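You operate a simulated robot arm through the tools that you are given. There is no shell and no other tool. Be economical: measure what you need, move in short steps, check, and stop when the job is done.

The job below is to be done with a simulated two-armed robot. You get a single attempt, and the scene is never put back.

## Task
Take the lid off the white tub on the grey table top and lay it down there.

Only the result counts: the job must be done as asked and must still hold three seconds after the hand-in. Knocking over, shifting, dropping, spilling or breaking anything else fails it. Lids that push on must go on centred and level and be pressed home; caps that screw on are set level and turned clockwise until they are tight.

## Robot
Two 7-joint arms with three-finger grippers on one trunk, on a base that drives. Base frame: it is fixed to the floor where the robot stands at the start and does not move with it; the origin is under the middle of the robot, x ahead of it, y to its left, z up. Units: mm, degrees, N and s.
The left shoulder is at the start at [37, 154, 1021], the right one opposite. With the tool pointing down near the work surface each hand reaches from about 200 to 620 mm from the robot's upright axis, wherever it stands, measured 20 degrees to its own side. Payload 2.69 kg a hand.
Tool frame (each hand has its own): the origin (TCP) lies between the finger pads and is the grasp point; the fingertips stand 29 mm ahead of it; z points along the fingers, y is the line along which they close. Largest opening 120 mm; the body of the gripper starts 78 mm behind the TCP.
Orientation is that of the tool frame in the base frame, as a unit quaternion [w, x, y, z]. With the fingers straight down and closing along the base's y, the tool's x points along the base's -x, its y along +y and its z along -z.

## Interface
- The arms move only by the tool arm_command. It takes "left_increments", "right_increments" or both (then of equal length, played together; a hand with none holds still); each is a list of rows, each an object (a shift or turn left out is 0, a gripper value left out holds the last) with "rotation": the turn, a rotation vector about the base's x, y, z in rad, a list of three; "dp": the shift along the base's x, y, z in cm, a list of three; "claw": the finger opening in cm, from 0 to 12. In form: [{"rotation": [rx, ry, rz], "dp": [dx, dy, dz], "claw": claw}, ...]. A call has 1 to 20 rows; each row shifts and turns the commanded pose from where the row before left it. A row lasts 0.2 s, in which the tool goes at most 50 mm and 8.6 degrees; a call with a longer step from one row to the next is refused whole, and so is a gripper value outside its range. A pose out of reach is approached as far as the arm can. The call stops where the force on the tool passes 40 N (or 10 N more than at its start, if that is more) or the arm is blocked; 0.2 s more then pass. The fingers move at their own pace and stop on an object; they squeeze with about 29 N. The grip force told is the motor's: it shows also when the fingers shut on nothing. Time passes only in rows, and 0.2 s behind the last, so rows that do not move let the fingers close. It gives the time, the measured TCP pose, the force on the tool (base axes), the opening and the grip force at its end, in the units of the frame above (readings bear some noise), with the torque about the TCP (base axes, N m) and any sound that the robot's microphone picked up.
- Cameras (640 x 400 px; columns grow to the right, rows downward): "scene" is now at [119.6, 44.1, 1235.9]; the picture's right is [0.53, -0.85, 0.00], its down [-0.07, -0.04, -1.00] and it looks along [0.85, 0.53, -0.08] (base axes); focal length 214 px, centre (320, 200). "left" rides on the left gripper at [63, 0, -104] in its tool frame; the picture's right is [0.00, 1.00, 0.00], its down [-0.83, 0.00, -0.56] and it looks along [-0.56, 0.00, 0.83] (tool axes); focal length 275 px, centre (320, 200). "right" rides on the right gripper at [63, 0, -104] in its tool frame; the picture's right is [0.00, 1.00, 0.00], its down [-0.83, 0.00, -0.56] and it looks along [-0.56, 0.00, 0.83] (tool axes); focal length 275 px, centre (320, 200). There is no depth. A picture from a camera that has moved, and an enlarged one, comes with that camera's place and axes in the base frame and with its lens. The place of the scene camera against the robot may be out by one fixed shift of up to 25 mm in any direction.
- grab_frame(camera): a new picture of that camera. The clock stands still meanwhile.
- slide_trunk(by): slides the trunk up (or, below 0, down) by that many mm; the arms and the scene camera ride with it, the base frame stays. It gives what a move gives, with no picture.
- base_move(legs): drives the robot by 1 to 6 legs, each [ahead, left, turn to the left] in mm, mm and degrees, along the robot's own axes; the way and the turn of a leg run together, so that a leg with both is an arc; at most 1500 mm and 180 degrees a leg. The arms and the cameras ride along, it lands a little off, and it stops where it bumps. It gives what a move gives.
- turn_head(pan, tilt): turns the head with the scene camera to pan (to the left, within 80 degrees either way) and tilt (down, from -29 to 69), counted from straight ahead of the robot. It gives what a move gives.
- zoom(camera, box): a new picture of the part [left, top, right, bottom] of that camera's present view, enlarged. The clock stands still meanwhile.
- hand_in(): hands the job in; it is judged then, once.

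Work in short steps. Places have to be worked out from the pictures, the camera data and where the tool is seen: move nearer, look again, correct. Check each grasp and each placing, and mend what went wrong. You have 120 turns and 108 pictures in all, those below and enlarged ones among them. Open the grippers and draw the arms clear of the work before you hand the job in, unless the task says otherwise; then end with one line.

The tools are called after "Emit:" as a command line: name --argument value ..., lists and objects as JSON in quotes. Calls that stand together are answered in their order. arm_command: Moves the arms, as the interface text tells. Its arguments: {"type":"object","properties":{"left_increments":{"type":"array","items":{"type":"object","properties":{"rotation":{"type":"array","items":{"type":"number"}},"dp":{"type":"array","items":{"type":"number"}},"claw":{"type":"number"}}}},"right_increments":{"type":"array","items":{"type":"object","properties":{"rotation":{"type":"array","items":{"type":"number"}},"dp":{"type":"array","items":{"type":"number"}},"claw":{"type":"number"}}}}},"required":[]} The other tools are called the same way: slide_trunk (by) slides the trunk up or down; base_move (legs) drives the base; turn_head (pan, tilt) turns the head that bears the scene camera; grab_frame (camera) takes a picture; zoom (camera, box) takes an enlarged picture of a part of a camera's view; hand_in () hands the job in.

At the start:

```text
time_s: 0.0
left_eef_pos: [390.7, 404.1, 1000.8]
left_orientation: [0.001, 0.001, 1.0, 0.0]
left_contact_force: [-0.3, 0.1, -0.1]
left_ft_torque: [0.0, -0.03, 0.0]
left_grip_width: 119.9
left_gripper_force: 0.0
right_eef_pos: [281.4, 17.2, 1179.6]
right_orientation: [0.0, 0.0, 1.0, -0.001]
right_contact_force: [0.4, -0.2, -0.4]
right_ft_torque: [0.02, -0.01, -0.01]
right_grip_width: 120.0
right_gripper_force: 0.1
trunk travel left (down, up): [-387.0, 51.0]
robot x, y, heading: [1.9, 1.5, -0.4]
head pan, tilt: [32.0, 4.8]
```

scene: 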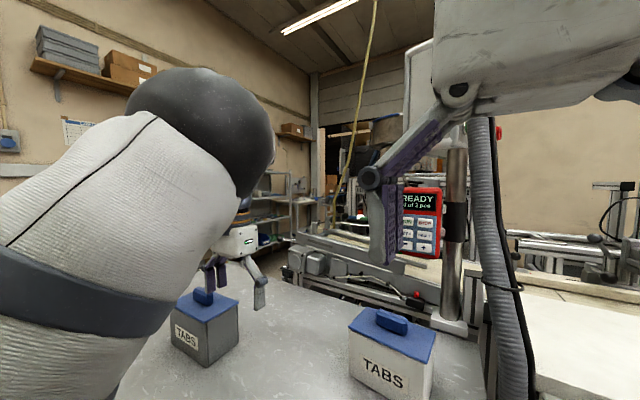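
right: 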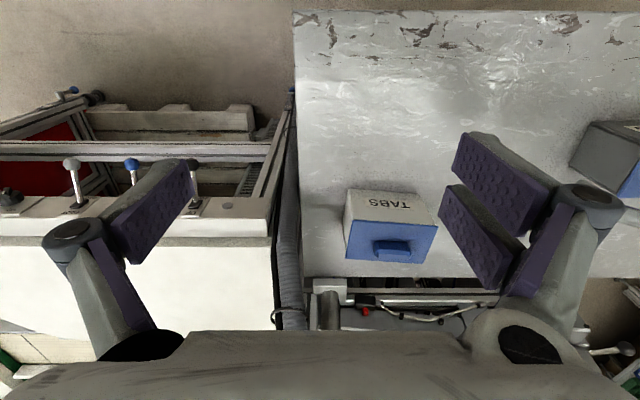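
left: 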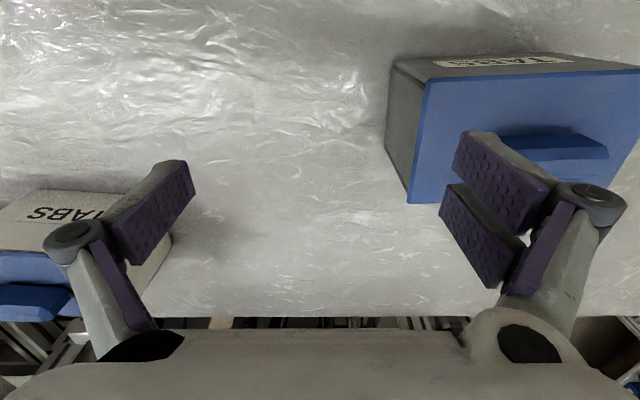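

Triangulating from the right, left and scene pictures puts the white tub's lid handle near (548, 139, 945), a bar about 60 mm long along y. I'll move the right hand out of the way and raise the left hand and bring it over for a closer look.

Emit:
arm_command --right_increments '[{"dp": [0, -3, 0]}, {"dp": [0, -3, 0]}, {"dp": [0, -3, 0]}, {"dp": [0, -3, 0]}, {"dp": [0, -3, 0]}, {}, {}, {}, {}, {}, {}]' --left_increments '[{"dp": [0, 0, 2.5]}, {"dp": [0, 0, 2.5]}, {"dp": [1, -3, 0]}, {"dp": [1, -3, 0]}, {"dp": [1, -3, 0]}, {"dp": [1, -3, 0]}, {"dp": [1, -3, 0]}, {"dp": [1, -3, 0]}, {"dp": [1, -3, 0]}, {"dp": [0, -3, 0]}, {"dp": [0, -2.5, 0]}]'

Emit:
grab_frame --camera "left"

Emit:
grab_frame --camera "scene"

```text
time_s: 2.4
left_eef_pos: [464.4, 139.2, 1052.2]
left_orientation: [0.0, -0.001, 1.0, -0.001]
left_contact_force: [0.5, 0.3, 0.3]
left_ft_torque: [0.02, 0.02, 0.01]
left_grip_width: 120.0
left_gripper_force: 0.1
left hand out of reach, approached as far as the arm can: row 11
right_eef_pos: [281.3, -127.6, 1167.2]
right_orientation: [0.0, 0.001, 1.0, 0.001]
right_contact_force: [0.4, 0.6, 0.1]
right_ft_torque: [-0.01, -0.02, 0.0]
right_grip_width: 120.1
right_gripper_force: 0.0
right hand out of reach, approached as far as the arm can: row 4, 5
trunk travel left (down, up): [-387.0, 51.0]
robot x, y, heading: [0.1, 1.3, 0.0]
head pan, tilt: [32.0, 4.8]
```

```text
104 pictures are left
camera left: at [402.1, 139.0, 1155.5], right [0.0, 1.0, 0.0], down [0.83, 0.0, 0.56], along [0.56, 0.0, -0.83], focal length 275 px, centre (320, 200)
```

left: 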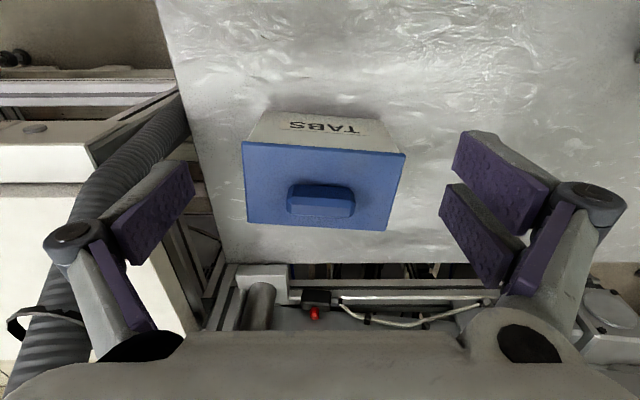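

```text
103 pictures are left
camera scene: at [119.7, 44.0, 1235.9], right [0.53, -0.85, 0.0], down [-0.07, -0.04, -1.0], along [0.85, 0.53, -0.08], focal length 214 px, centre (320, 200)
```

scene: 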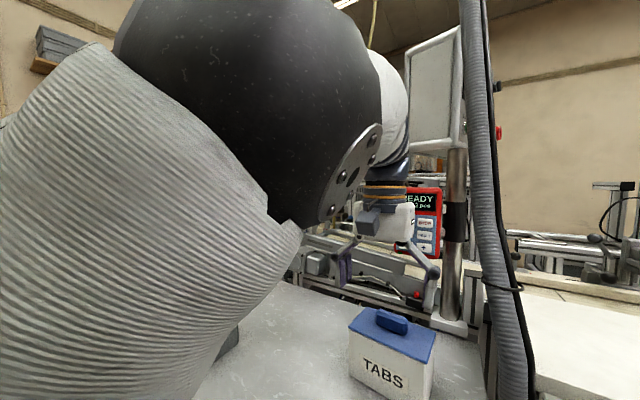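

The lid is about 141 x 88 mm, turned roughly -5°. I'll zoom in on the handle and rim, since the tub is close now.

Emit:
zoom --camera "left" --box '[230, 100, 420, 240]'

Emit:
zoom --camera "scene" --box '[330, 290, 460, 400]'

```text
2.86 times, centred on (325, 170) of left
camera zoom: at [402.1, 139.0, 1155.5], right [0.0, 1.0, 0.0], down [0.83, 0.0, 0.56], along [0.56, 0.0, -0.83], focal length 786 px, centre (306, 286)
```

zoom: 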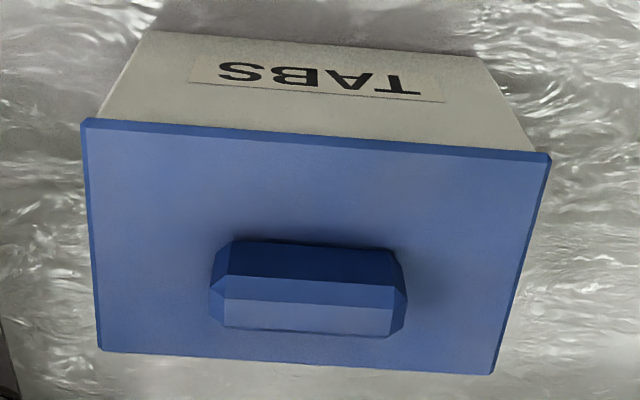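

```text
3.64 times, centred on (395, 345) of scene
camera zoom: at [119.7, 44.0, 1235.9], right [0.53, -0.85, 0.0], down [-0.07, -0.04, -1.0], along [0.85, 0.53, -0.08], focal length 780 px, centre (47, -327)
```

zoom: 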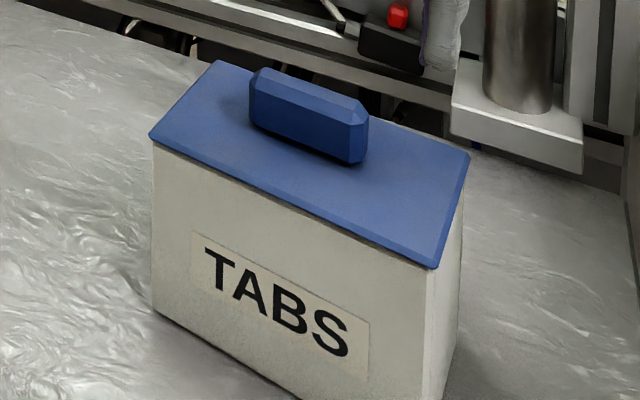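

The handle is a bar about 55 x 20 x 25 mm lying along y, so closing along x on its long flat sides is the best grip. I'll turn the tool +85° about z, which also gives a side-on view for depth.

Emit:
arm_command --left_increments '[{"rotation": [0, 0, 0.1484]}, {"rotation": [0, 0, 0.1484]}, {"rotation": [0, 0, 0.1484]}, {"rotation": [0, 0, 0.1484]}, {"rotation": [0, 0, 0.1484]}, {"rotation": [0, 0, 0.1484]}, {"rotation": [0, 0, 0.1484]}, {"rotation": [0, 0, 0.1484]}, {"rotation": [0, 0, 0.1484]}, {"rotation": [0, 0, 0.1484]}, {}]'

Emit:
grab_frame --camera "left"

```text
time_s: 4.8
left_eef_pos: [464.4, 140.5, 1050.4]
left_orientation: [0.0, -0.676, 0.737, 0.0]
left_contact_force: [-0.2, -0.1, -0.4]
left_ft_torque: [0.07, 0.01, -0.04]
left_grip_width: 120.2
left_gripper_force: 0.0
right_eef_pos: [282.0, -126.0, 1166.3]
right_orientation: [0.001, 0.0, 1.0, 0.001]
right_contact_force: [0.1, -1.2, -0.7]
right_ft_torque: [-0.01, 0.02, 0.02]
right_grip_width: 120.1
right_gripper_force: 0.0
trunk travel left (down, up): [-387.0, 51.0]
robot x, y, heading: [1.1, 3.0, 0.1]
head pan, tilt: [32.0, 4.8]
```

```text
100 pictures are left
camera left: at [459.3, 76.0, 1154.5], right [-1.0, 0.09, 0.0], down [0.08, 0.83, 0.56], along [0.05, 0.55, -0.83], focal length 275 px, centre (320, 200)
```

left: 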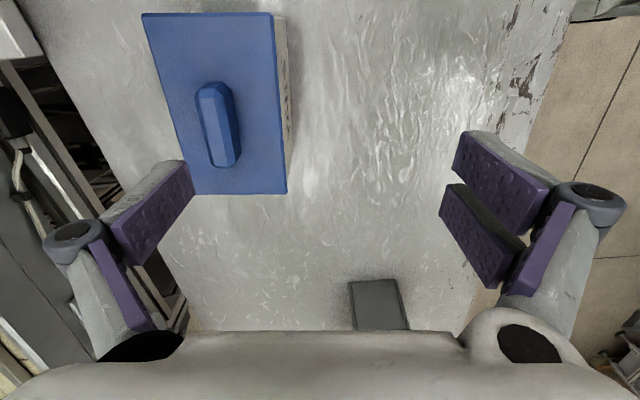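

The rays put the handle's middle at about (546, 137) with its top between z 945 and 965. I'll move the tool over it while staying high, then look again.

Emit:
arm_command --left_increments '[{"dp": [2, 0, 0]}, {"dp": [2, 0, 0]}, {"dp": [2, 0, -1]}, {"dp": [2, -0.3, -1]}, {}, {}]'

Emit:
grab_frame --camera "left"

Emit:
grab_frame --camera "scene"

```text
time_s: 6.2
left_eef_pos: [544.1, 136.7, 1030.5]
left_orientation: [-0.001, -0.675, 0.738, 0.001]
left_contact_force: [0.4, -0.4, 0.2]
left_ft_torque: [0.04, 0.01, 0.01]
left_grip_width: 120.2
left_gripper_force: 0.0
right_eef_pos: [282.4, -126.9, 1165.8]
right_orientation: [0.0, -0.001, 1.0, 0.001]
right_contact_force: [-0.1, 0.1, -1.1]
right_ft_torque: [0.03, 0.01, -0.03]
right_grip_width: 120.4
right_gripper_force: 0.0
trunk travel left (down, up): [-387.0, 51.0]
robot x, y, heading: [0.5, -1.7, -0.5]
head pan, tilt: [32.0, 4.8]
```

```text
99 pictures are left
camera left: at [538.9, 73.9, 1134.6], right [-1.0, 0.09, 0.0], down [0.08, 0.83, 0.56], along [0.05, 0.55, -0.83], focal length 275 px, centre (320, 200)
```

left: 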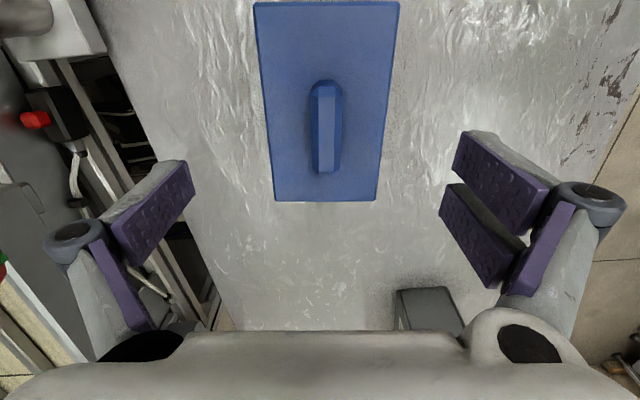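

```text
98 pictures are left
camera scene: at [119.9, 44.2, 1235.9], right [0.53, -0.85, 0.0], down [-0.07, -0.04, -1.0], along [0.85, 0.53, -0.08], focal length 214 px, centre (320, 200)
```

scene: 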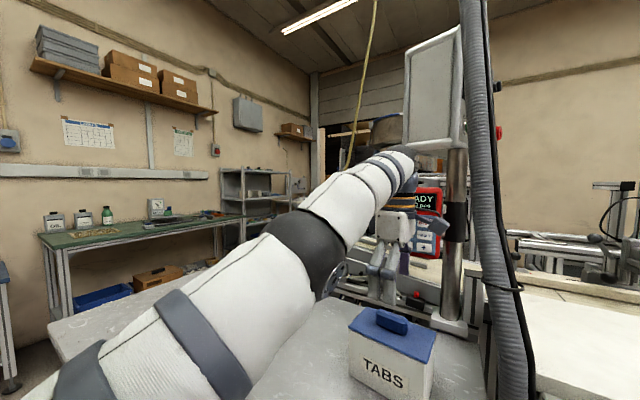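

The bar is aligned with the fingers and sits about 4 mm toward -x of centre. I'll lower the tool until the fingertips are just above the handle, correct x, and look.

Emit:
arm_command --left_increments '[{"dp": [-0.4, 0, -1.5]}, {"dp": [0, 0, -1.5]}, {"dp": [0, 0, -1]}, {}, {}]'

Emit:
grab_frame --camera "left"

Emit:
zoom --camera "scene" --box '[320, 220, 480, 400]'

```text
time_s: 7.4
left_eef_pos: [539.9, 136.8, 990.2]
left_orientation: [0.001, -0.674, 0.738, 0.001]
left_contact_force: [0.2, -0.3, -0.8]
left_ft_torque: [-0.01, -0.03, -0.01]
left_grip_width: 120.1
left_gripper_force: 0.1
right_eef_pos: [281.3, -125.8, 1165.8]
right_orientation: [0.0, 0.0, 1.0, 0.0]
right_contact_force: [-0.2, -0.4, -0.1]
right_ft_torque: [0.02, -0.02, 0.01]
right_grip_width: 120.0
right_gripper_force: 0.1
trunk travel left (down, up): [-387.0, 51.0]
robot x, y, heading: [0.5, -1.0, -0.0]
head pan, tilt: [32.0, 4.8]
```

```text
97 pictures are left
camera left: at [534.5, 73.5, 1094.5], right [-1.0, 0.09, 0.0], down [0.08, 0.83, 0.56], along [0.05, 0.55, -0.83], focal length 275 px, centre (320, 200)
```

left: 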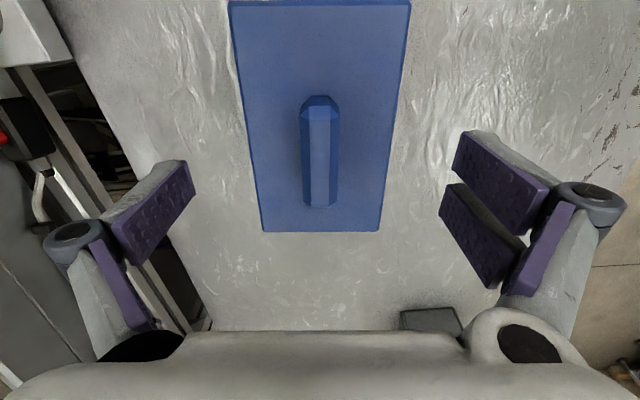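

```text
2.22 times, centred on (400, 310) of scene
camera zoom: at [119.6, 44.1, 1235.9], right [0.53, -0.85, 0.0], down [-0.07, -0.04, -1.0], along [0.85, 0.53, -0.08], focal length 477 px, centre (142, -44)
```

zoom: 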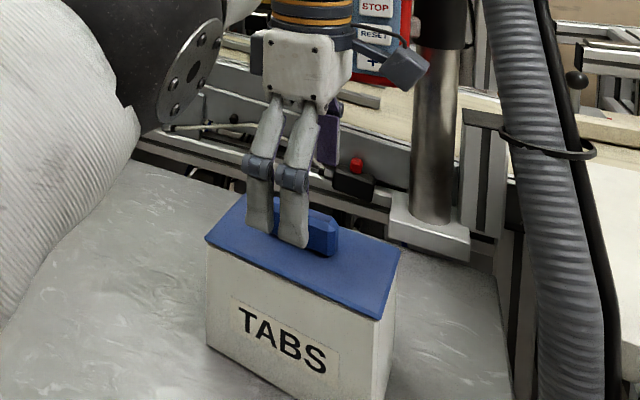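

The handle is now centred between the fingers, and its top works out to about z 955–963. I'll lower another 15 mm and look again.

Emit:
arm_command --left_increments '[{"dp": [0, 0, -0.8]}, {"dp": [0, 0, -0.7]}, {}]'

Emit:
grab_frame --camera "left"

Emit:
zoom --camera "scene" --box '[340, 270, 460, 380]'

```text
time_s: 8.2
left_eef_pos: [539.9, 136.9, 975.9]
left_orientation: [0.001, -0.674, 0.739, 0.0]
left_contact_force: [0.3, 0.7, -1.0]
left_ft_torque: [-0.03, -0.01, 0.0]
left_grip_width: 119.8
left_gripper_force: 0.0
right_eef_pos: [282.0, -126.7, 1166.0]
right_orientation: [0.001, 0.0, 1.0, 0.0]
right_contact_force: [0.9, 0.3, 0.0]
right_ft_torque: [0.01, 0.0, -0.02]
right_grip_width: 120.1
right_gripper_force: 0.2
trunk travel left (down, up): [-387.0, 51.0]
robot x, y, heading: [0.2, 1.0, 0.0]
head pan, tilt: [32.0, 4.8]
```

```text
95 pictures are left
camera left: at [534.4, 73.0, 1079.4], right [-1.0, 0.09, 0.0], down [0.08, 0.83, 0.56], along [0.05, 0.55, -0.83], focal length 275 px, centre (320, 200)
```

left: 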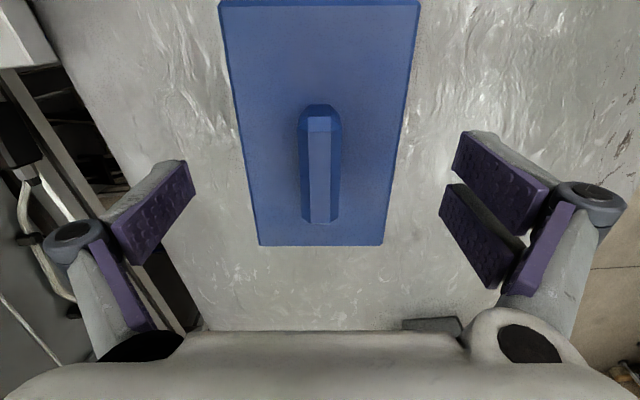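

```text
3.64 times, centred on (400, 325) of scene
camera zoom: at [119.6, 44.1, 1235.9], right [0.53, -0.85, 0.0], down [-0.07, -0.04, -1.0], along [0.85, 0.53, -0.08], focal length 780 px, centre (29, -254)
```

zoom: 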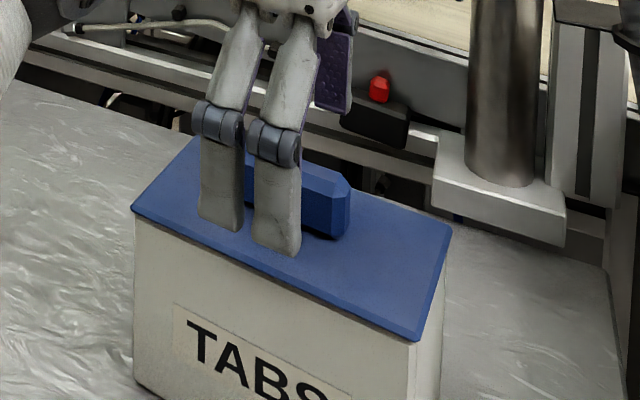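

Triangulating the lid corner across the last three frames puts the lid plate at about z 935, with the fingertips now at 947. I'll lower 7 mm so the tips stay about 5 mm above the plate, then close on the bar.

Emit:
arm_command --left_increments '[{"dp": [0, 0, -0.4]}, {"dp": [0, 0, -0.3]}, {"claw": 8}, {"claw": 5}, {"claw": 3.5}, {}]'

Emit:
grab_frame --camera "left"

Emit:
zoom --camera "scene" --box '[340, 270, 460, 380]'

```text
time_s: 9.6
left_eef_pos: [540.7, 135.9, 967.5]
left_orientation: [0.001, -0.675, 0.738, 0.0]
left_contact_force: [-0.7, -0.5, 0.3]
left_ft_torque: [-0.02, -0.02, 0.0]
left_grip_width: 35.0
left_gripper_force: 0.1
right_eef_pos: [282.1, -126.5, 1166.4]
right_orientation: [0.0, -0.001, 1.0, 0.001]
right_contact_force: [0.2, 0.3, -0.7]
right_ft_torque: [-0.01, 0.0, -0.02]
right_grip_width: 119.8
right_gripper_force: 0.1
trunk travel left (down, up): [-387.0, 51.0]
robot x, y, heading: [1.9, 0.7, -0.0]
head pan, tilt: [32.0, 4.8]
```

```text
93 pictures are left
camera left: at [534.7, 73.0, 1072.5], right [-1.0, 0.09, 0.0], down [0.08, 0.83, 0.56], along [0.05, 0.55, -0.83], focal length 275 px, centre (320, 200)
```

left: 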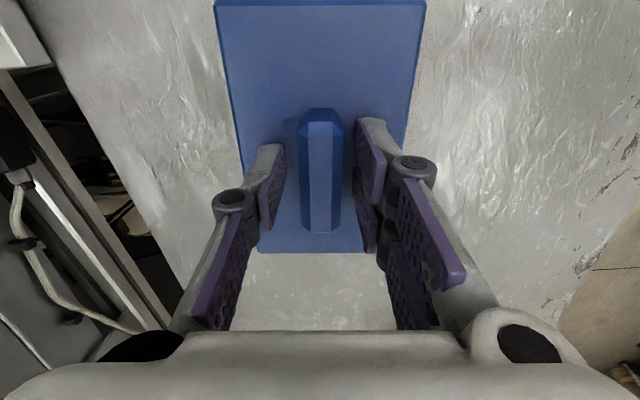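

```text
3.64 times, centred on (400, 325) of scene
camera zoom: at [119.6, 44.1, 1235.9], right [0.53, -0.85, 0.0], down [-0.07, -0.04, -1.0], along [0.85, 0.53, -0.08], focal length 780 px, centre (29, -254)
```

zoom: 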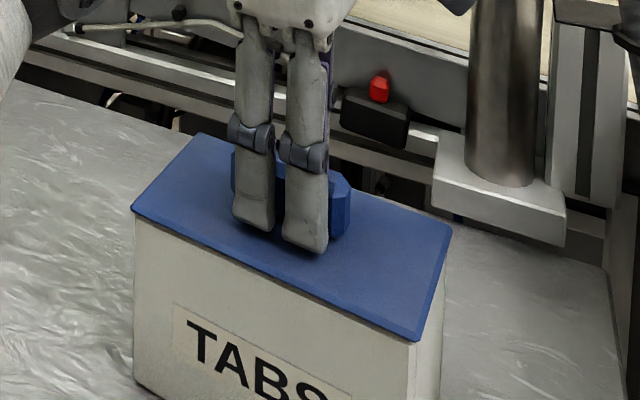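

The fingers straddle the bar and are well centred. I'll close the grip fully.

Emit:
arm_command --left_increments '[{"claw": 2.5}, {"claw": 1.5}, {"claw": 0.5}, {"claw": 0.5}]'

Emit:
grab_frame --camera "left"

```text
time_s: 10.6
left_eef_pos: [540.6, 137.1, 968.2]
left_orientation: [0.0, -0.675, 0.738, 0.001]
left_contact_force: [-0.2, 0.4, -0.2]
left_ft_torque: [0.01, -0.02, 0.04]
left_grip_width: 18.9
left_gripper_force: 28.9
right_eef_pos: [280.9, -125.3, 1167.6]
right_orientation: [0.0, 0.0, 1.0, 0.001]
right_contact_force: [0.1, -0.1, 0.1]
right_ft_torque: [-0.01, 0.0, 0.03]
right_grip_width: 120.1
right_gripper_force: 0.1
trunk travel left (down, up): [-387.0, 51.0]
robot x, y, heading: [3.0, -4.5, -0.1]
head pan, tilt: [32.0, 4.8]
```

```text
91 pictures are left
camera left: at [534.7, 73.0, 1072.5], right [-1.0, 0.09, 0.0], down [0.08, 0.83, 0.56], along [0.05, 0.55, -0.83], focal length 275 px, centre (320, 200)
```

left: 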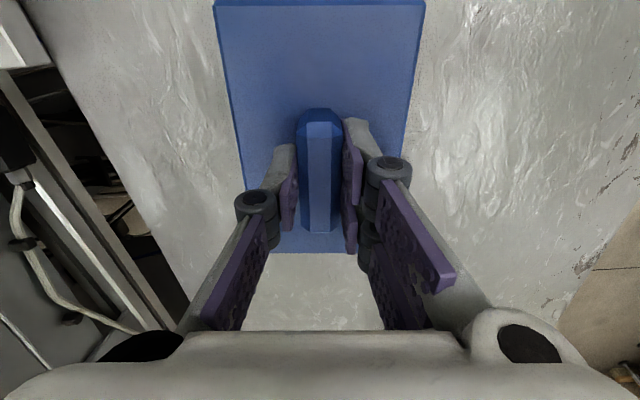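

The grip is firm at 18.9 mm and 29 N. I'll lift gently by 12 mm and check whether the lid comes off or the tub rises with it.

Emit:
arm_command --left_increments '[{"dp": [0, 0, 0.2]}, {"dp": [0, 0, 0.2]}, {"dp": [0, 0, 0.2]}, {"dp": [0, 0, 0.3]}, {"dp": [0, 0, 0.3]}, {}]'

Emit:
zoom --camera "scene" --box '[340, 270, 460, 400]'

```text
time_s: 12.0
left_eef_pos: [540.2, 137.0, 980.0]
left_orientation: [0.0, -0.675, 0.738, 0.0]
left_contact_force: [-0.2, 0.2, -1.3]
left_ft_torque: [0.0, 0.03, 0.01]
left_grip_width: 19.0
left_gripper_force: 29.2
right_eef_pos: [282.0, -126.7, 1167.6]
right_orientation: [0.0, 0.0, 1.0, 0.001]
right_contact_force: [0.0, 0.8, -0.1]
right_ft_torque: [0.0, -0.05, 0.03]
right_grip_width: 119.9
right_gripper_force: 0.1
trunk travel left (down, up): [-387.0, 51.0]
robot x, y, heading: [0.4, 1.6, -0.2]
head pan, tilt: [32.0, 4.8]
```

```text
3.08 times, centred on (400, 335) of scene
camera zoom: at [119.7, 44.1, 1235.9], right [0.53, -0.85, 0.0], down [-0.07, -0.04, -1.0], along [0.85, 0.53, -0.08], focal length 660 px, centre (74, -215)
```

zoom: 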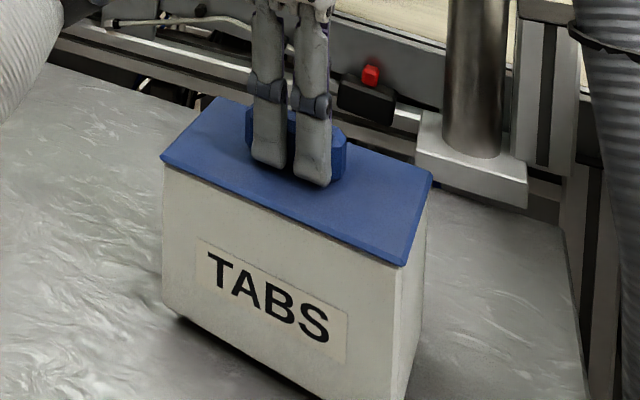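

Comparing pictures, the tub's bottom edge rose about 6 px along with the lid: the whole tub lifted because the lid fits tightly. I'll set it straight back down, let go and back off; next time one hand holds the tub while the other pulls the lid.

Emit:
arm_command --left_increments '[{"dp": [0, 0, -0.3]}, {"dp": [0, 0, -0.3]}, {"dp": [0, 0, -0.2]}, {"dp": [0, 0, -0.2]}, {"dp": [0, 0, -0.15]}, {}]'

Emit:
zoom --camera "scene" --box '[340, 270, 460, 400]'

```text
time_s: 13.4
left_eef_pos: [538.9, 136.8, 969.7]
left_orientation: [0.001, -0.675, 0.738, 0.0]
left_contact_force: [0.2, -1.0, -1.4]
left_ft_torque: [0.01, 0.02, -0.01]
left_grip_width: 19.0
left_gripper_force: 28.6
right_eef_pos: [281.8, -125.7, 1166.6]
right_orientation: [0.0, 0.0, 1.0, 0.001]
right_contact_force: [-1.4, -0.6, -0.6]
right_ft_torque: [0.04, 0.01, -0.01]
right_grip_width: 120.2
right_gripper_force: 0.0
trunk travel left (down, up): [-387.0, 51.0]
robot x, y, heading: [0.1, -5.3, 0.1]
head pan, tilt: [32.0, 4.8]
```

```text
3.08 times, centred on (400, 335) of scene
camera zoom: at [119.7, 44.1, 1235.9], right [0.53, -0.85, 0.0], down [-0.07, -0.04, -1.0], along [0.85, 0.53, -0.08], focal length 660 px, centre (74, -215)
```

zoom: 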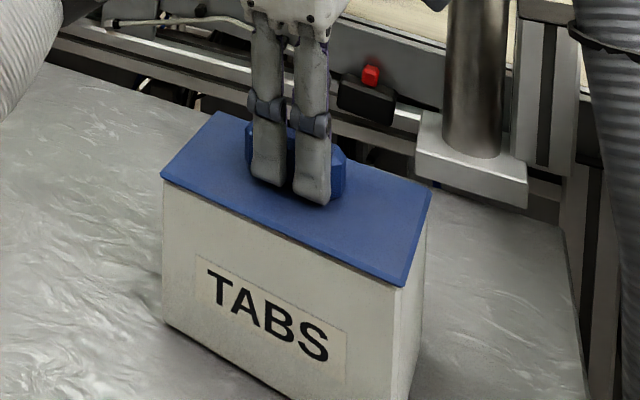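

It's almost down, perhaps a millimetre short. I'll lower in tiny steps until I feel it touch.

Emit:
arm_command --left_increments '[{"dp": [0, 0, -0.08]}, {"dp": [0, 0, -0.07]}, {}]'

```text
time_s: 14.2
left_eef_pos: [540.6, 135.8, 968.5]
left_orientation: [0.002, -0.675, 0.738, -0.001]
left_contact_force: [-0.3, -0.4, 4.3]
left_ft_torque: [-0.02, 0.0, -0.02]
left_grip_width: 19.7
left_gripper_force: 28.8
right_eef_pos: [281.1, -126.8, 1164.2]
right_orientation: [0.001, 0.0, 1.0, 0.001]
right_contact_force: [-0.1, 0.5, -0.8]
right_ft_torque: [0.03, 0.03, -0.01]
right_grip_width: 119.9
right_gripper_force: 0.1
trunk travel left (down, up): [-387.0, 51.0]
robot x, y, heading: [-1.8, 1.9, 0.1]
head pan, tilt: [32.0, 4.8]
```

The tub is seated, with 4.3 N of upward reaction. I'll open the left hand and move it up and out to the left.

Emit:
arm_command --left_increments '[{"claw": 6}, {"claw": 10}, {"claw": 12}, {"dp": [0, 0, 2]}, {"dp": [0, 0, 3]}, {"dp": [0, 0, 3]}, {"dp": [-1, 4, 0]}, {"dp": [-1, 4, 0]}, {"dp": [-1, 4, 0]}, {"dp": [-1, 4, 0]}, {}, {}]'

Emit:
turn_head --pan 10 --tilt 40

Emit:
grab_frame --camera "scene"

Emit:
grab_frame --camera "left"

```text
time_s: 16.8
left_eef_pos: [495.8, 300.3, 1047.0]
left_orientation: [0.0, -0.675, 0.738, 0.0]
left_contact_force: [-0.3, -0.8, 0.2]
left_ft_torque: [0.0, 0.0, 0.01]
left_grip_width: 119.9
left_gripper_force: 0.0
left hand out of reach, approached as far as the arm can: row 6
right_eef_pos: [281.4, -125.8, 1166.0]
right_orientation: [0.0, 0.0, 1.0, 0.001]
right_contact_force: [0.1, -0.9, -0.4]
right_ft_torque: [0.06, -0.04, -0.03]
right_grip_width: 120.0
right_gripper_force: 0.0
trunk travel left (down, up): [-387.0, 51.0]
robot x, y, heading: [-5.6, 0.6, 0.1]
head pan, tilt: [32.0, 4.8]
```

```text
time_s: 17.8
left_eef_pos: [496.4, 299.0, 1045.9]
left_orientation: [0.0, -0.675, 0.738, 0.0]
left_contact_force: [-0.3, -0.1, -0.9]
left_ft_torque: [0.02, -0.01, 0.0]
left_grip_width: 120.1
left_gripper_force: 0.1
right_eef_pos: [282.3, -126.2, 1167.5]
right_orientation: [0.0, 0.0, 1.0, 0.001]
right_contact_force: [0.4, -0.8, -0.3]
right_ft_torque: [0.0, 0.04, -0.01]
right_grip_width: 119.9
right_gripper_force: 0.1
trunk travel left (down, up): [-387.0, 51.0]
robot x, y, heading: [-0.2, 1.1, -0.0]
head pan, tilt: [10.0, 40.0]
```

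```text
88 pictures are left
camera scene: at [125.5, 10.3, 1179.9], right [0.17, -0.98, 0.0], down [-0.63, -0.11, -0.77], along [0.75, 0.13, -0.64], focal length 214 px, centre (320, 200)
```

scene: 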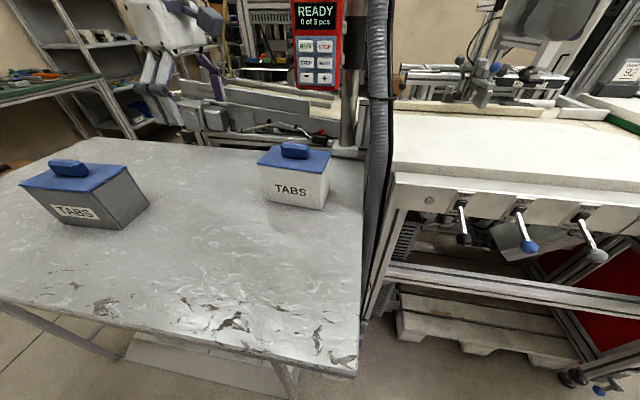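

```text
87 pictures are left
camera left: at [490.8, 235.8, 1150.7], right [-1.0, 0.09, 0.0], down [0.08, 0.83, 0.56], along [0.05, 0.55, -0.83], focal length 275 px, centre (320, 200)
```

left: 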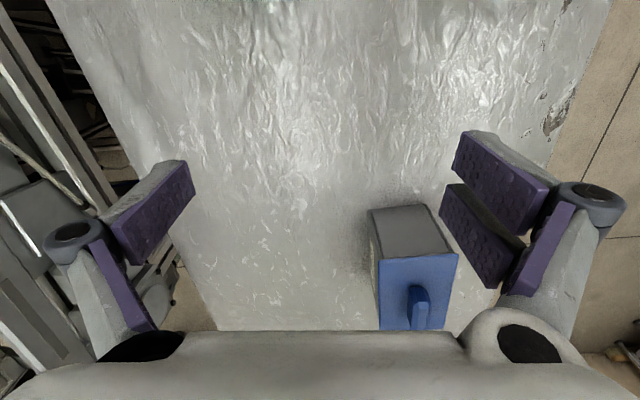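

The view is clear: the hose hangs just right of the tub, so the tub has to be held from the left while the right hand pulls the lid. I'll drive the base 100 mm to the left so the right hand reaches the handle.

Emit:
base_move --legs '[[0, 100, 0]]'

Emit:
grab_frame --camera "scene"

```text
time_s: 19.2
left_eef_pos: [495.8, 398.8, 1046.2]
left_orientation: [0.0, -0.676, 0.737, 0.001]
left_contact_force: [0.7, -0.4, -0.5]
left_ft_torque: [-0.06, -0.01, 0.05]
left_grip_width: 119.9
left_gripper_force: 0.0
right_eef_pos: [281.3, -26.8, 1166.3]
right_orientation: [0.0, 0.0, 1.0, 0.001]
right_contact_force: [0.5, 0.7, -0.1]
right_ft_torque: [0.0, 0.01, -0.01]
right_grip_width: 119.9
right_gripper_force: 0.0
trunk travel left (down, up): [-387.0, 51.0]
robot x, y, heading: [3.9, 101.4, -0.1]
head pan, tilt: [10.0, 40.0]
```

```text
86 pictures are left
camera scene: at [125.4, 110.4, 1179.8], right [0.17, -0.98, 0.0], down [-0.63, -0.11, -0.77], along [0.75, 0.13, -0.64], focal length 214 px, centre (320, 200)
```

scene: 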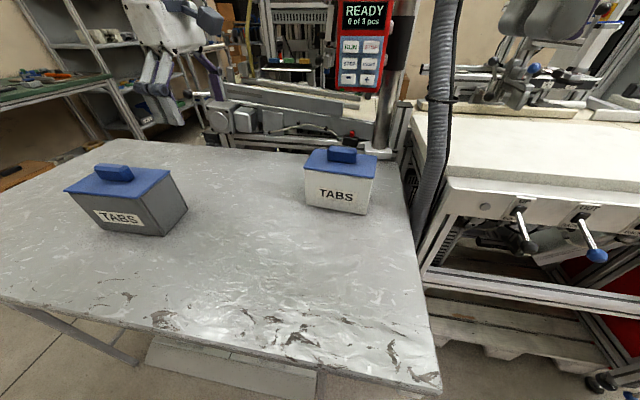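

The move landed well. Now I'll tilt the left tool 60° so the fingers point toward -y and down, still closing across the tub's short side, and stay high while doing it.

Emit:
arm_command --left_increments '[{"rotation": [-0.149, 0.0133, 0], "dp": [0.8, 0, 0]}, {"rotation": [-0.149, 0.0133, 0], "dp": [0.8, 0, 0]}, {"rotation": [-0.149, 0.0133, 0], "dp": [0.8, 0, 0]}, {"rotation": [-0.149, 0.0133, 0], "dp": [0.8, -1, -1]}, {"rotation": [-0.149, 0.0133, 0], "dp": [0.8, -1, -1]}, {"rotation": [-0.149, 0.0133, 0], "dp": [0.8, -1, -1]}, {"rotation": [-0.149, 0.0133, 0], "dp": [0.3, -1, -1]}, {}, {}]'

Emit:
grab_frame --camera "left"

Emit:
grab_frame --camera "scene"

```text
time_s: 21.2
left_eef_pos: [529.8, 354.4, 987.3]
left_orientation: [-0.369, -0.585, 0.638, -0.337]
left_contact_force: [-0.6, 0.2, -0.4]
left_ft_torque: [0.01, -0.02, 0.0]
left_grip_width: 119.9
left_gripper_force: 0.1
left hand out of reach, approached as far as the arm can: row 3, 4, 5, 6
right_eef_pos: [281.1, -26.6, 1165.7]
right_orientation: [0.0, 0.0, 1.0, 0.001]
right_contact_force: [-0.5, -0.2, -1.0]
right_ft_torque: [-0.01, -0.01, 0.0]
right_grip_width: 120.0
right_gripper_force: 0.0
trunk travel left (down, up): [-387.0, 51.0]
robot x, y, heading: [-3.1, 101.9, 0.1]
head pan, tilt: [10.0, 40.0]
```

```text
85 pictures are left
camera left: at [534.7, 412.7, 1093.7], right [-1.0, 0.09, 0.0], down [0.08, 0.89, -0.44], along [-0.04, -0.44, -0.9], focal length 275 px, centre (320, 200)
```

left: 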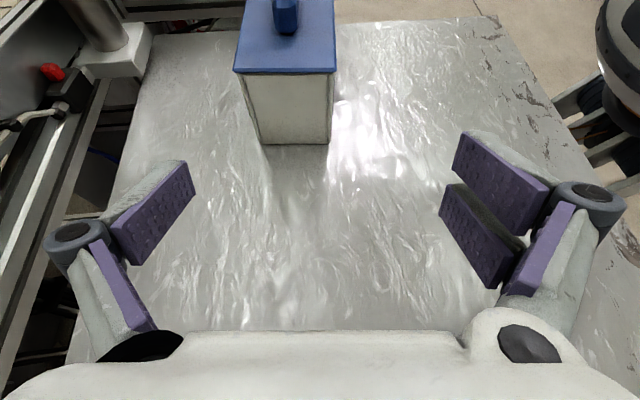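

```text
84 pictures are left
camera scene: at [125.6, 110.1, 1179.8], right [0.17, -0.98, 0.0], down [-0.63, -0.11, -0.77], along [0.75, 0.13, -0.64], focal length 214 px, centre (320, 200)
```

scene: 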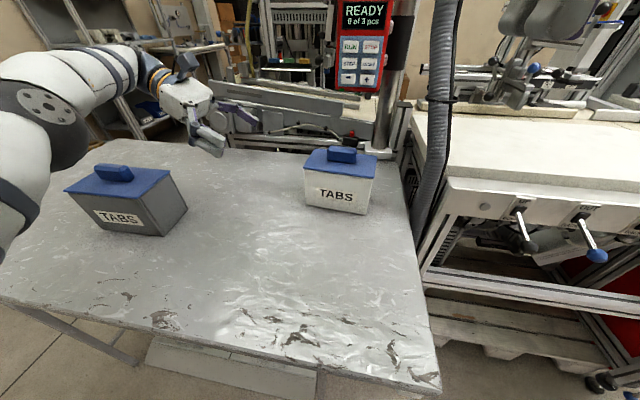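

The tilt worked and the end face of the tub is straight ahead of the left fingers; the table is at about z 830. I'll lower toward z 893 while staying clear of the tub at y ≈ 280.

Emit:
arm_command --left_increments '[{"dp": [0, -1.5, -2]}, {"dp": [0, -1.5, -2]}, {"dp": [0, -1.5, -2]}, {"dp": [0, -1.5, -2]}, {"dp": [0, -1.5, -1.4]}, {}, {}]'

Emit:
grab_frame --camera "left"

```text
time_s: 22.8
left_eef_pos: [528.2, 279.9, 892.5]
left_orientation: [-0.368, -0.585, 0.639, -0.337]
left_contact_force: [-0.3, 0.5, -0.5]
left_ft_torque: [0.02, 0.02, -0.01]
left_grip_width: 120.1
left_gripper_force: 0.1
right_eef_pos: [281.7, -27.1, 1167.2]
right_orientation: [0.0, 0.0, 1.0, 0.001]
right_contact_force: [0.0, -0.4, -0.1]
right_ft_torque: [0.04, 0.01, 0.02]
right_grip_width: 120.0
right_gripper_force: 0.1
trunk travel left (down, up): [-387.0, 51.0]
robot x, y, heading: [2.2, 101.6, -0.1]
head pan, tilt: [10.0, 40.0]
```

```text
83 pictures are left
camera left: at [534.6, 336.9, 999.6], right [-1.0, 0.09, 0.0], down [0.08, 0.89, -0.44], along [-0.04, -0.44, -0.9], focal length 275 px, centre (320, 200)
```

left: 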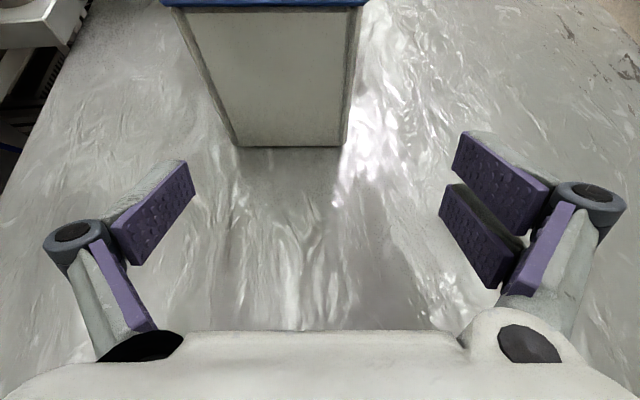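

The tub's end face centre is at about (544, 209), some 15 mm to +x of the tool line. I'll correct x, then advance along -y in steps.

Emit:
arm_command --left_increments '[{"dp": [1.0, 0, 0]}, {"dp": [0.7, -0.5, 0]}, {"dp": [0, -1.5, 0]}, {"dp": [0, -1.5, 0]}, {}, {}]'

Emit:
grab_frame --camera "left"

Emit:
zoom --camera "scene" --box '[220, 100, 420, 240]'

```text
time_s: 24.2
left_eef_pos: [545.8, 244.1, 893.6]
left_orientation: [-0.369, -0.585, 0.639, -0.337]
left_contact_force: [-0.2, 0.3, 0.2]
left_ft_torque: [0.02, -0.03, 0.0]
left_grip_width: 119.9
left_gripper_force: 0.1
right_eef_pos: [280.4, -26.7, 1165.4]
right_orientation: [0.0, 0.0, 1.0, 0.001]
right_contact_force: [-0.1, 0.4, -0.2]
right_ft_torque: [0.0, 0.0, 0.0]
right_grip_width: 120.0
right_gripper_force: 0.1
trunk travel left (down, up): [-387.0, 51.0]
robot x, y, heading: [-0.7, 97.7, -0.0]
head pan, tilt: [10.0, 40.0]
```

```text
82 pictures are left
camera left: at [551.2, 302.3, 999.9], right [-1.0, 0.09, 0.0], down [0.08, 0.89, -0.44], along [-0.04, -0.44, -0.9], focal length 275 px, centre (320, 200)
```

left: 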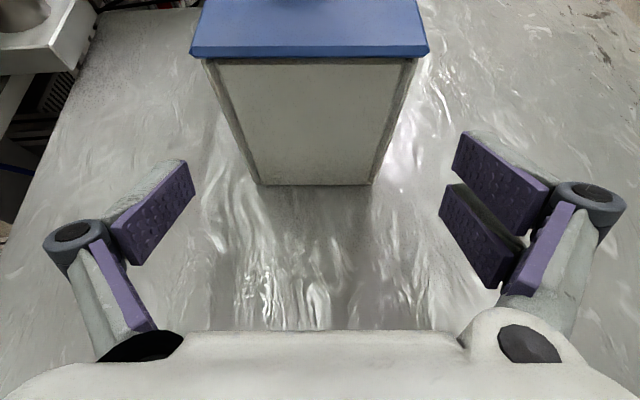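

```text
2.86 times, centred on (320, 170) of scene
camera zoom: at [125.4, 109.9, 1179.8], right [0.17, -0.98, 0.0], down [-0.63, -0.11, -0.77], along [0.75, 0.13, -0.64], focal length 613 px, centre (320, 286)
```

zoom: 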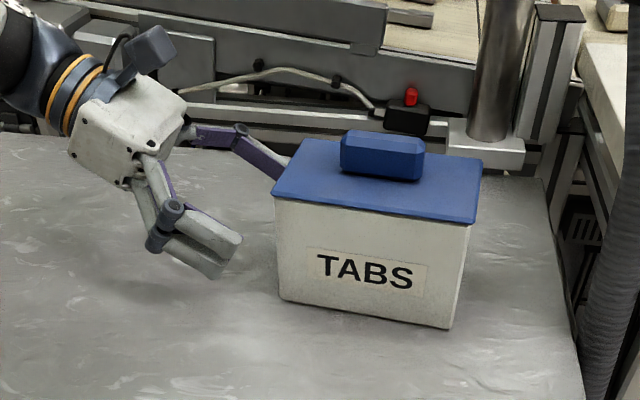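

It's well centred. I'll advance 57 mm so the fingers straddle the tub walls, keeping them open for now.

Emit:
arm_command --left_increments '[{"dp": [-0.1, -1.5, 0]}, {"dp": [-0.1, -1.5, 0]}, {"dp": [-0.1, -1.5, 0]}, {"dp": [-0.05, -1.2, 0]}, {}, {}]'

Emit:
grab_frame --camera "left"

Emit:
zoom --camera "scene" --box '[220, 100, 420, 240]'

```text
time_s: 25.6
left_eef_pos: [542.7, 187.5, 893.0]
left_orientation: [-0.368, -0.586, 0.639, -0.337]
left_contact_force: [0.4, 0.6, 0.2]
left_ft_torque: [-0.01, 0.01, 0.02]
left_grip_width: 120.0
left_gripper_force: 0.0
right_eef_pos: [282.5, -27.6, 1165.9]
right_orientation: [0.0, 0.0, 1.0, 0.001]
right_contact_force: [0.5, -0.2, -0.7]
right_ft_torque: [-0.02, 0.01, 0.01]
right_grip_width: 119.7
right_gripper_force: 0.1
trunk travel left (down, up): [-387.0, 51.0]
robot x, y, heading: [-0.2, 98.8, 0.2]
head pan, tilt: [10.0, 40.0]
```

```text
80 pictures are left
camera left: at [548.2, 245.1, 999.3], right [-1.0, 0.09, 0.0], down [0.08, 0.89, -0.44], along [-0.04, -0.44, -0.9], focal length 275 px, centre (320, 200)
```

left: 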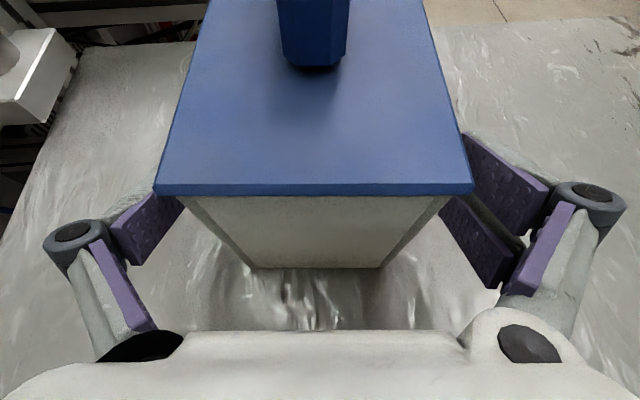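

```text
2.86 times, centred on (320, 170) of scene
camera zoom: at [125.4, 109.9, 1179.8], right [0.17, -0.98, 0.0], down [-0.63, -0.11, -0.77], along [0.75, 0.13, -0.64], focal length 613 px, centre (320, 286)
```

zoom: 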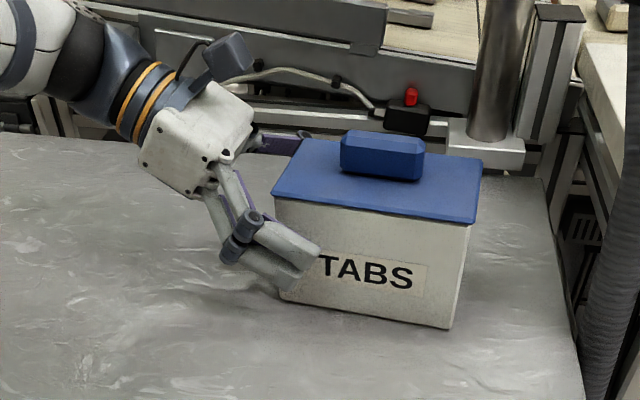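

The fingers straddle the tub below the lid and sit about 2 mm off centre. I'll nudge +1.5 mm in x and narrow to just above the tub's width to check.

Emit:
arm_command --left_increments '[{"dp": [0.15, 0, 0], "claw": 11}, {"claw": 10}, {"claw": 9.2}, {}]'

Emit:
grab_frame --camera "left"

```text
time_s: 26.6
left_eef_pos: [544.4, 187.1, 893.1]
left_orientation: [-0.369, -0.585, 0.639, -0.336]
left_contact_force: [0.4, 0.4, 0.2]
left_ft_torque: [0.0, -0.02, -0.02]
left_grip_width: 91.9
left_gripper_force: 0.0
right_eef_pos: [281.6, -27.0, 1166.7]
right_orientation: [0.0, 0.0, 1.0, 0.001]
right_contact_force: [0.1, -0.7, -0.2]
right_ft_torque: [0.01, 0.0, 0.0]
right_grip_width: 120.0
right_gripper_force: 0.0
trunk travel left (down, up): [-387.0, 51.0]
robot x, y, heading: [-1.6, 100.5, 0.2]
head pan, tilt: [10.0, 40.0]
```

```text
78 pictures are left
camera left: at [549.4, 245.2, 999.5], right [-1.0, 0.09, 0.0], down [0.08, 0.89, -0.44], along [-0.04, -0.44, -0.9], focal length 275 px, centre (320, 200)
```

left: 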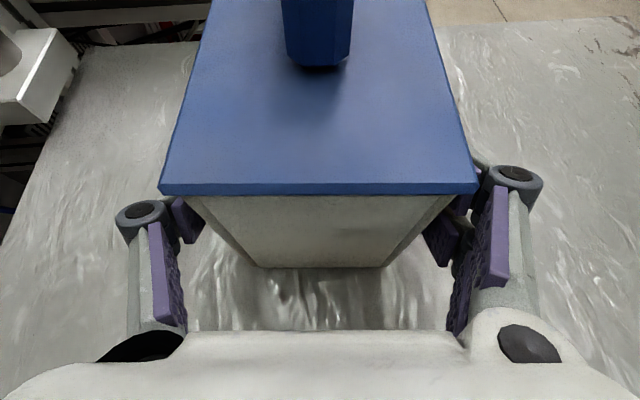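

It's centred to about 1 px. I'll close slowly onto the walls.

Emit:
arm_command --left_increments '[{"claw": 8.9}, {"claw": 8.7}, {"claw": 8.5}, {"claw": 8.3}, {"claw": 8.1}, {"claw": 7.9}, {"claw": 7.7}]'

```text
time_s: 28.2
left_eef_pos: [543.4, 187.4, 894.5]
left_orientation: [-0.369, -0.585, 0.638, -0.337]
left_contact_force: [0.6, 0.5, 0.4]
left_ft_torque: [0.06, 0.0, 0.02]
left_grip_width: 84.7
left_gripper_force: 29.4
right_eef_pos: [282.1, -27.5, 1167.7]
right_orientation: [0.0, 0.0, 1.0, 0.002]
right_contact_force: [0.2, -0.8, -0.6]
right_ft_torque: [-0.02, -0.01, 0.0]
right_grip_width: 119.8
right_gripper_force: 0.0
trunk travel left (down, up): [-387.0, 51.0]
robot x, y, heading: [1.3, 98.8, -0.1]
head pan, tilt: [10.0, 40.0]
```

The tub is held at 84.7 mm wide with 29 N. Now I'll lower the right hand and turn it +85°, heading toward the handle.

Emit:
arm_command --right_increments '[{"rotation": [0, 0, 0.1484], "dp": [0.8, 0.6, -1.2]}, {"rotation": [0, 0, 0.1484], "dp": [0.8, 0.6, -1.2]}, {"rotation": [0, 0, 0.1484], "dp": [0.8, 0.6, -1.2]}, {"rotation": [0, 0, 0.1484], "dp": [0.8, 0.6, -1.2]}, {"rotation": [0, 0, 0.1484], "dp": [0.8, 0.6, -1.2]}, {"rotation": [0, 0, 0.1484], "dp": [0.8, 0.6, -1.2]}, {"rotation": [0, 0, 0.1484], "dp": [0.8, 0.6, -1.2]}, {"rotation": [0, 0, 0.1484], "dp": [0.8, 0.6, -1.2]}, {"rotation": [0, 0, 0.1484], "dp": [0.8, 0.6, -1]}, {"rotation": [0, 0, 0.1484], "dp": [0.8, 0.6, -1]}, {}, {}]'

Emit:
grab_frame --camera "right"

Emit:
grab_frame --camera "scene"

```text
time_s: 30.8
left_eef_pos: [544.3, 187.2, 891.6]
left_orientation: [-0.368, -0.586, 0.639, -0.336]
left_contact_force: [-1.7, 0.5, 2.4]
left_ft_torque: [-0.1, 0.03, -0.02]
left_grip_width: 84.4
left_gripper_force: 29.2
right_eef_pos: [361.3, 33.4, 1050.4]
right_orientation: [-0.001, -0.676, 0.737, 0.0]
right_contact_force: [0.5, -0.6, 1.1]
right_ft_torque: [0.02, 0.05, 0.04]
right_grip_width: 120.1
right_gripper_force: 0.0
trunk travel left (down, up): [-387.0, 51.0]
robot x, y, heading: [0.7, 103.4, 0.2]
head pan, tilt: [10.0, 40.0]
```

```text
77 pictures are left
camera right: at [358.4, -30.0, 1154.7], right [-1.0, 0.08, 0.0], down [0.07, 0.83, 0.56], along [0.04, 0.55, -0.83], focal length 275 px, centre (320, 200)
```

right: 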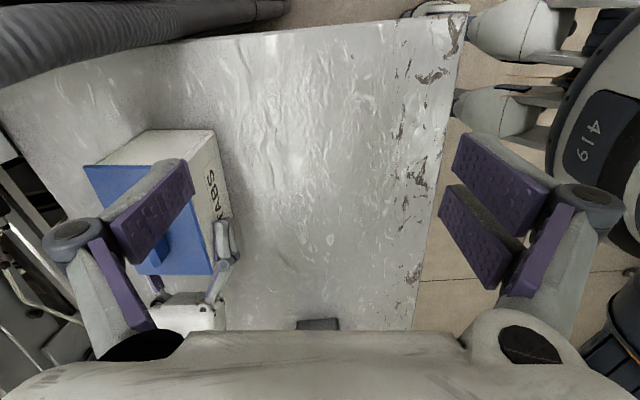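

```text
76 pictures are left
camera scene: at [125.3, 109.9, 1179.9], right [0.17, -0.98, 0.0], down [-0.63, -0.11, -0.77], along [0.75, 0.13, -0.64], focal length 214 px, centre (320, 200)
```

scene: 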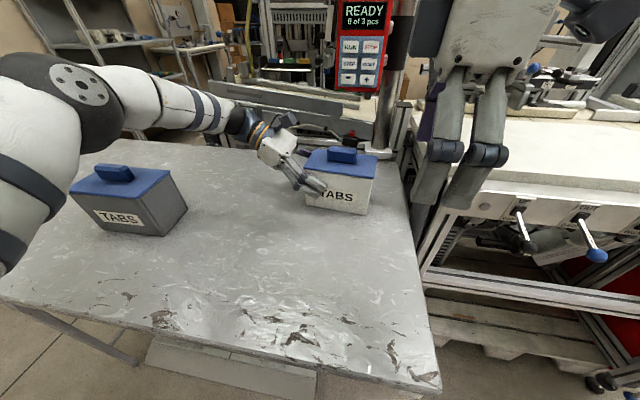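

The right hand has the correct orientation and a clear path. I'll move it in y first, away from the hose, then forward over the handle while staying high.

Emit:
arm_command --right_increments '[{"dp": [1, 2.5, 0]}, {"dp": [1, 2.5, 0]}, {"dp": [1, 2.5, 0]}, {"dp": [2, 2.5, 0]}, {"dp": [2, 0, 0]}, {"dp": [2, 0, 0]}, {"dp": [2, 0, 0]}, {"dp": [2, 0, -0.5]}, {"dp": [2, 0, -0.5]}, {"dp": [2, 0, 0]}, {"dp": [0.7, 0, 0]}, {}, {}]'

Emit:
grab_frame --camera "right"

Emit:
grab_frame --camera "scene"

```text
time_s: 33.6
left_eef_pos: [544.2, 186.6, 892.4]
left_orientation: [-0.368, -0.585, 0.639, -0.336]
left_contact_force: [0.4, -1.0, 1.7]
left_ft_torque: [-0.06, -0.06, -0.01]
left_grip_width: 84.7
left_gripper_force: 28.6
right_eef_pos: [491.5, 110.8, 1035.2]
right_orientation: [-0.001, -0.676, 0.737, 0.001]
right_contact_force: [0.4, 0.4, 0.3]
right_ft_torque: [0.0, 0.0, 0.01]
right_grip_width: 119.9
right_gripper_force: 0.1
right hand out of reach, approached as far as the arm can: row 8, 9, 10, 11
trunk travel left (down, up): [-387.0, 51.0]
robot x, y, heading: [0.6, 101.7, 0.1]
head pan, tilt: [10.0, 40.0]
```

```text
75 pictures are left
camera right: at [489.1, 49.0, 1139.2], right [-1.0, 0.08, 0.0], down [0.07, 0.83, 0.56], along [0.04, 0.55, -0.83], focal length 275 px, centre (320, 200)
```

right: 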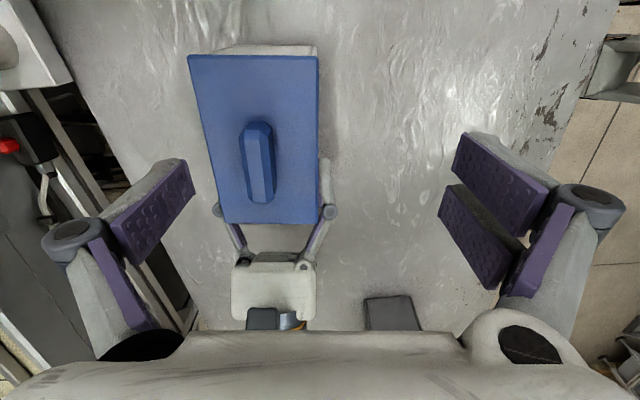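

```text
74 pictures are left
camera scene: at [125.4, 109.8, 1179.9], right [0.17, -0.98, 0.0], down [-0.63, -0.11, -0.77], along [0.75, 0.13, -0.64], focal length 214 px, centre (320, 200)
```

scene: 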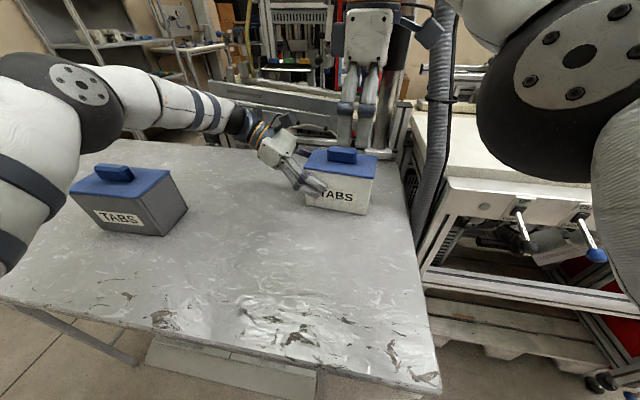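

The right arm falls about 50 mm short here: its shoulder is too far to the right. I'll let go of the tub, draw both hands back, and move the base a further 80 mm left before gripping again.

Emit:
arm_command --left_increments '[{"claw": 9}, {"claw": 10}, {"claw": 12}, {"claw": 12}, {"dp": [0.1, 1.5, 0]}, {"dp": [0.1, 1.5, 0]}, {"dp": [0.1, 2, 0]}, {"dp": [0.05, 2, 0]}, {"dp": [0, 2, 2]}, {"dp": [0, 1, 2]}, {"dp": [0, 0, 3]}, {"dp": [0, 0, 2]}, {}]' --right_increments '[{"dp": [-1, 0, 0]}, {"dp": [-2, -0.5, 0]}, {"dp": [-2, -0.5, 0]}, {"dp": [-2, -0.5, 0]}, {"dp": [-2, -0.5, 0]}, {"dp": [-2, -0.5, 0]}, {"dp": [-2, -0.5, 0]}, {}, {}, {}, {}, {}, {}]'

Emit:
grab_frame --camera "scene"

```text
time_s: 36.4
left_eef_pos: [548.1, 288.1, 983.3]
left_orientation: [-0.369, -0.585, 0.639, -0.337]
left_contact_force: [0.3, 0.6, -0.1]
left_ft_torque: [0.01, -0.02, -0.02]
left_grip_width: 120.0
left_gripper_force: 0.1
right_eef_pos: [492.7, 111.5, 1035.3]
right_orientation: [-0.001, -0.675, 0.738, 0.001]
right_contact_force: [0.5, 1.4, -0.6]
right_ft_torque: [-0.04, 0.02, 0.04]
right_grip_width: 120.2
right_gripper_force: 0.1
right hand out of reach, approached as far as the arm can: row 1, 2, 3, 4, 5, 6, 7
trunk travel left (down, up): [-387.0, 51.0]
robot x, y, heading: [-0.4, 97.8, 0.3]
head pan, tilt: [10.0, 40.0]
```

```text
73 pictures are left
camera scene: at [125.5, 110.0, 1179.8], right [0.17, -0.98, 0.0], down [-0.63, -0.11, -0.77], along [0.75, 0.13, -0.64], focal length 214 px, centre (320, 200)
```

scene: 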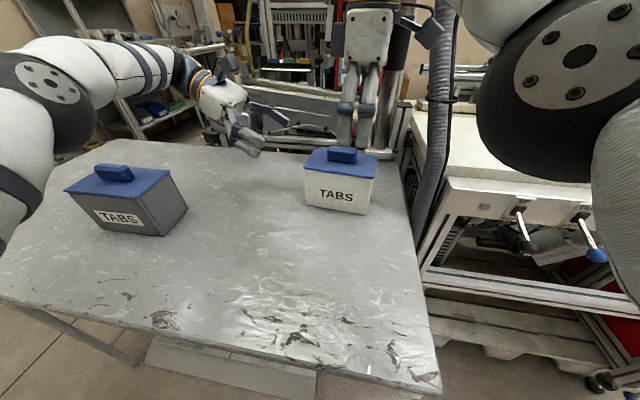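

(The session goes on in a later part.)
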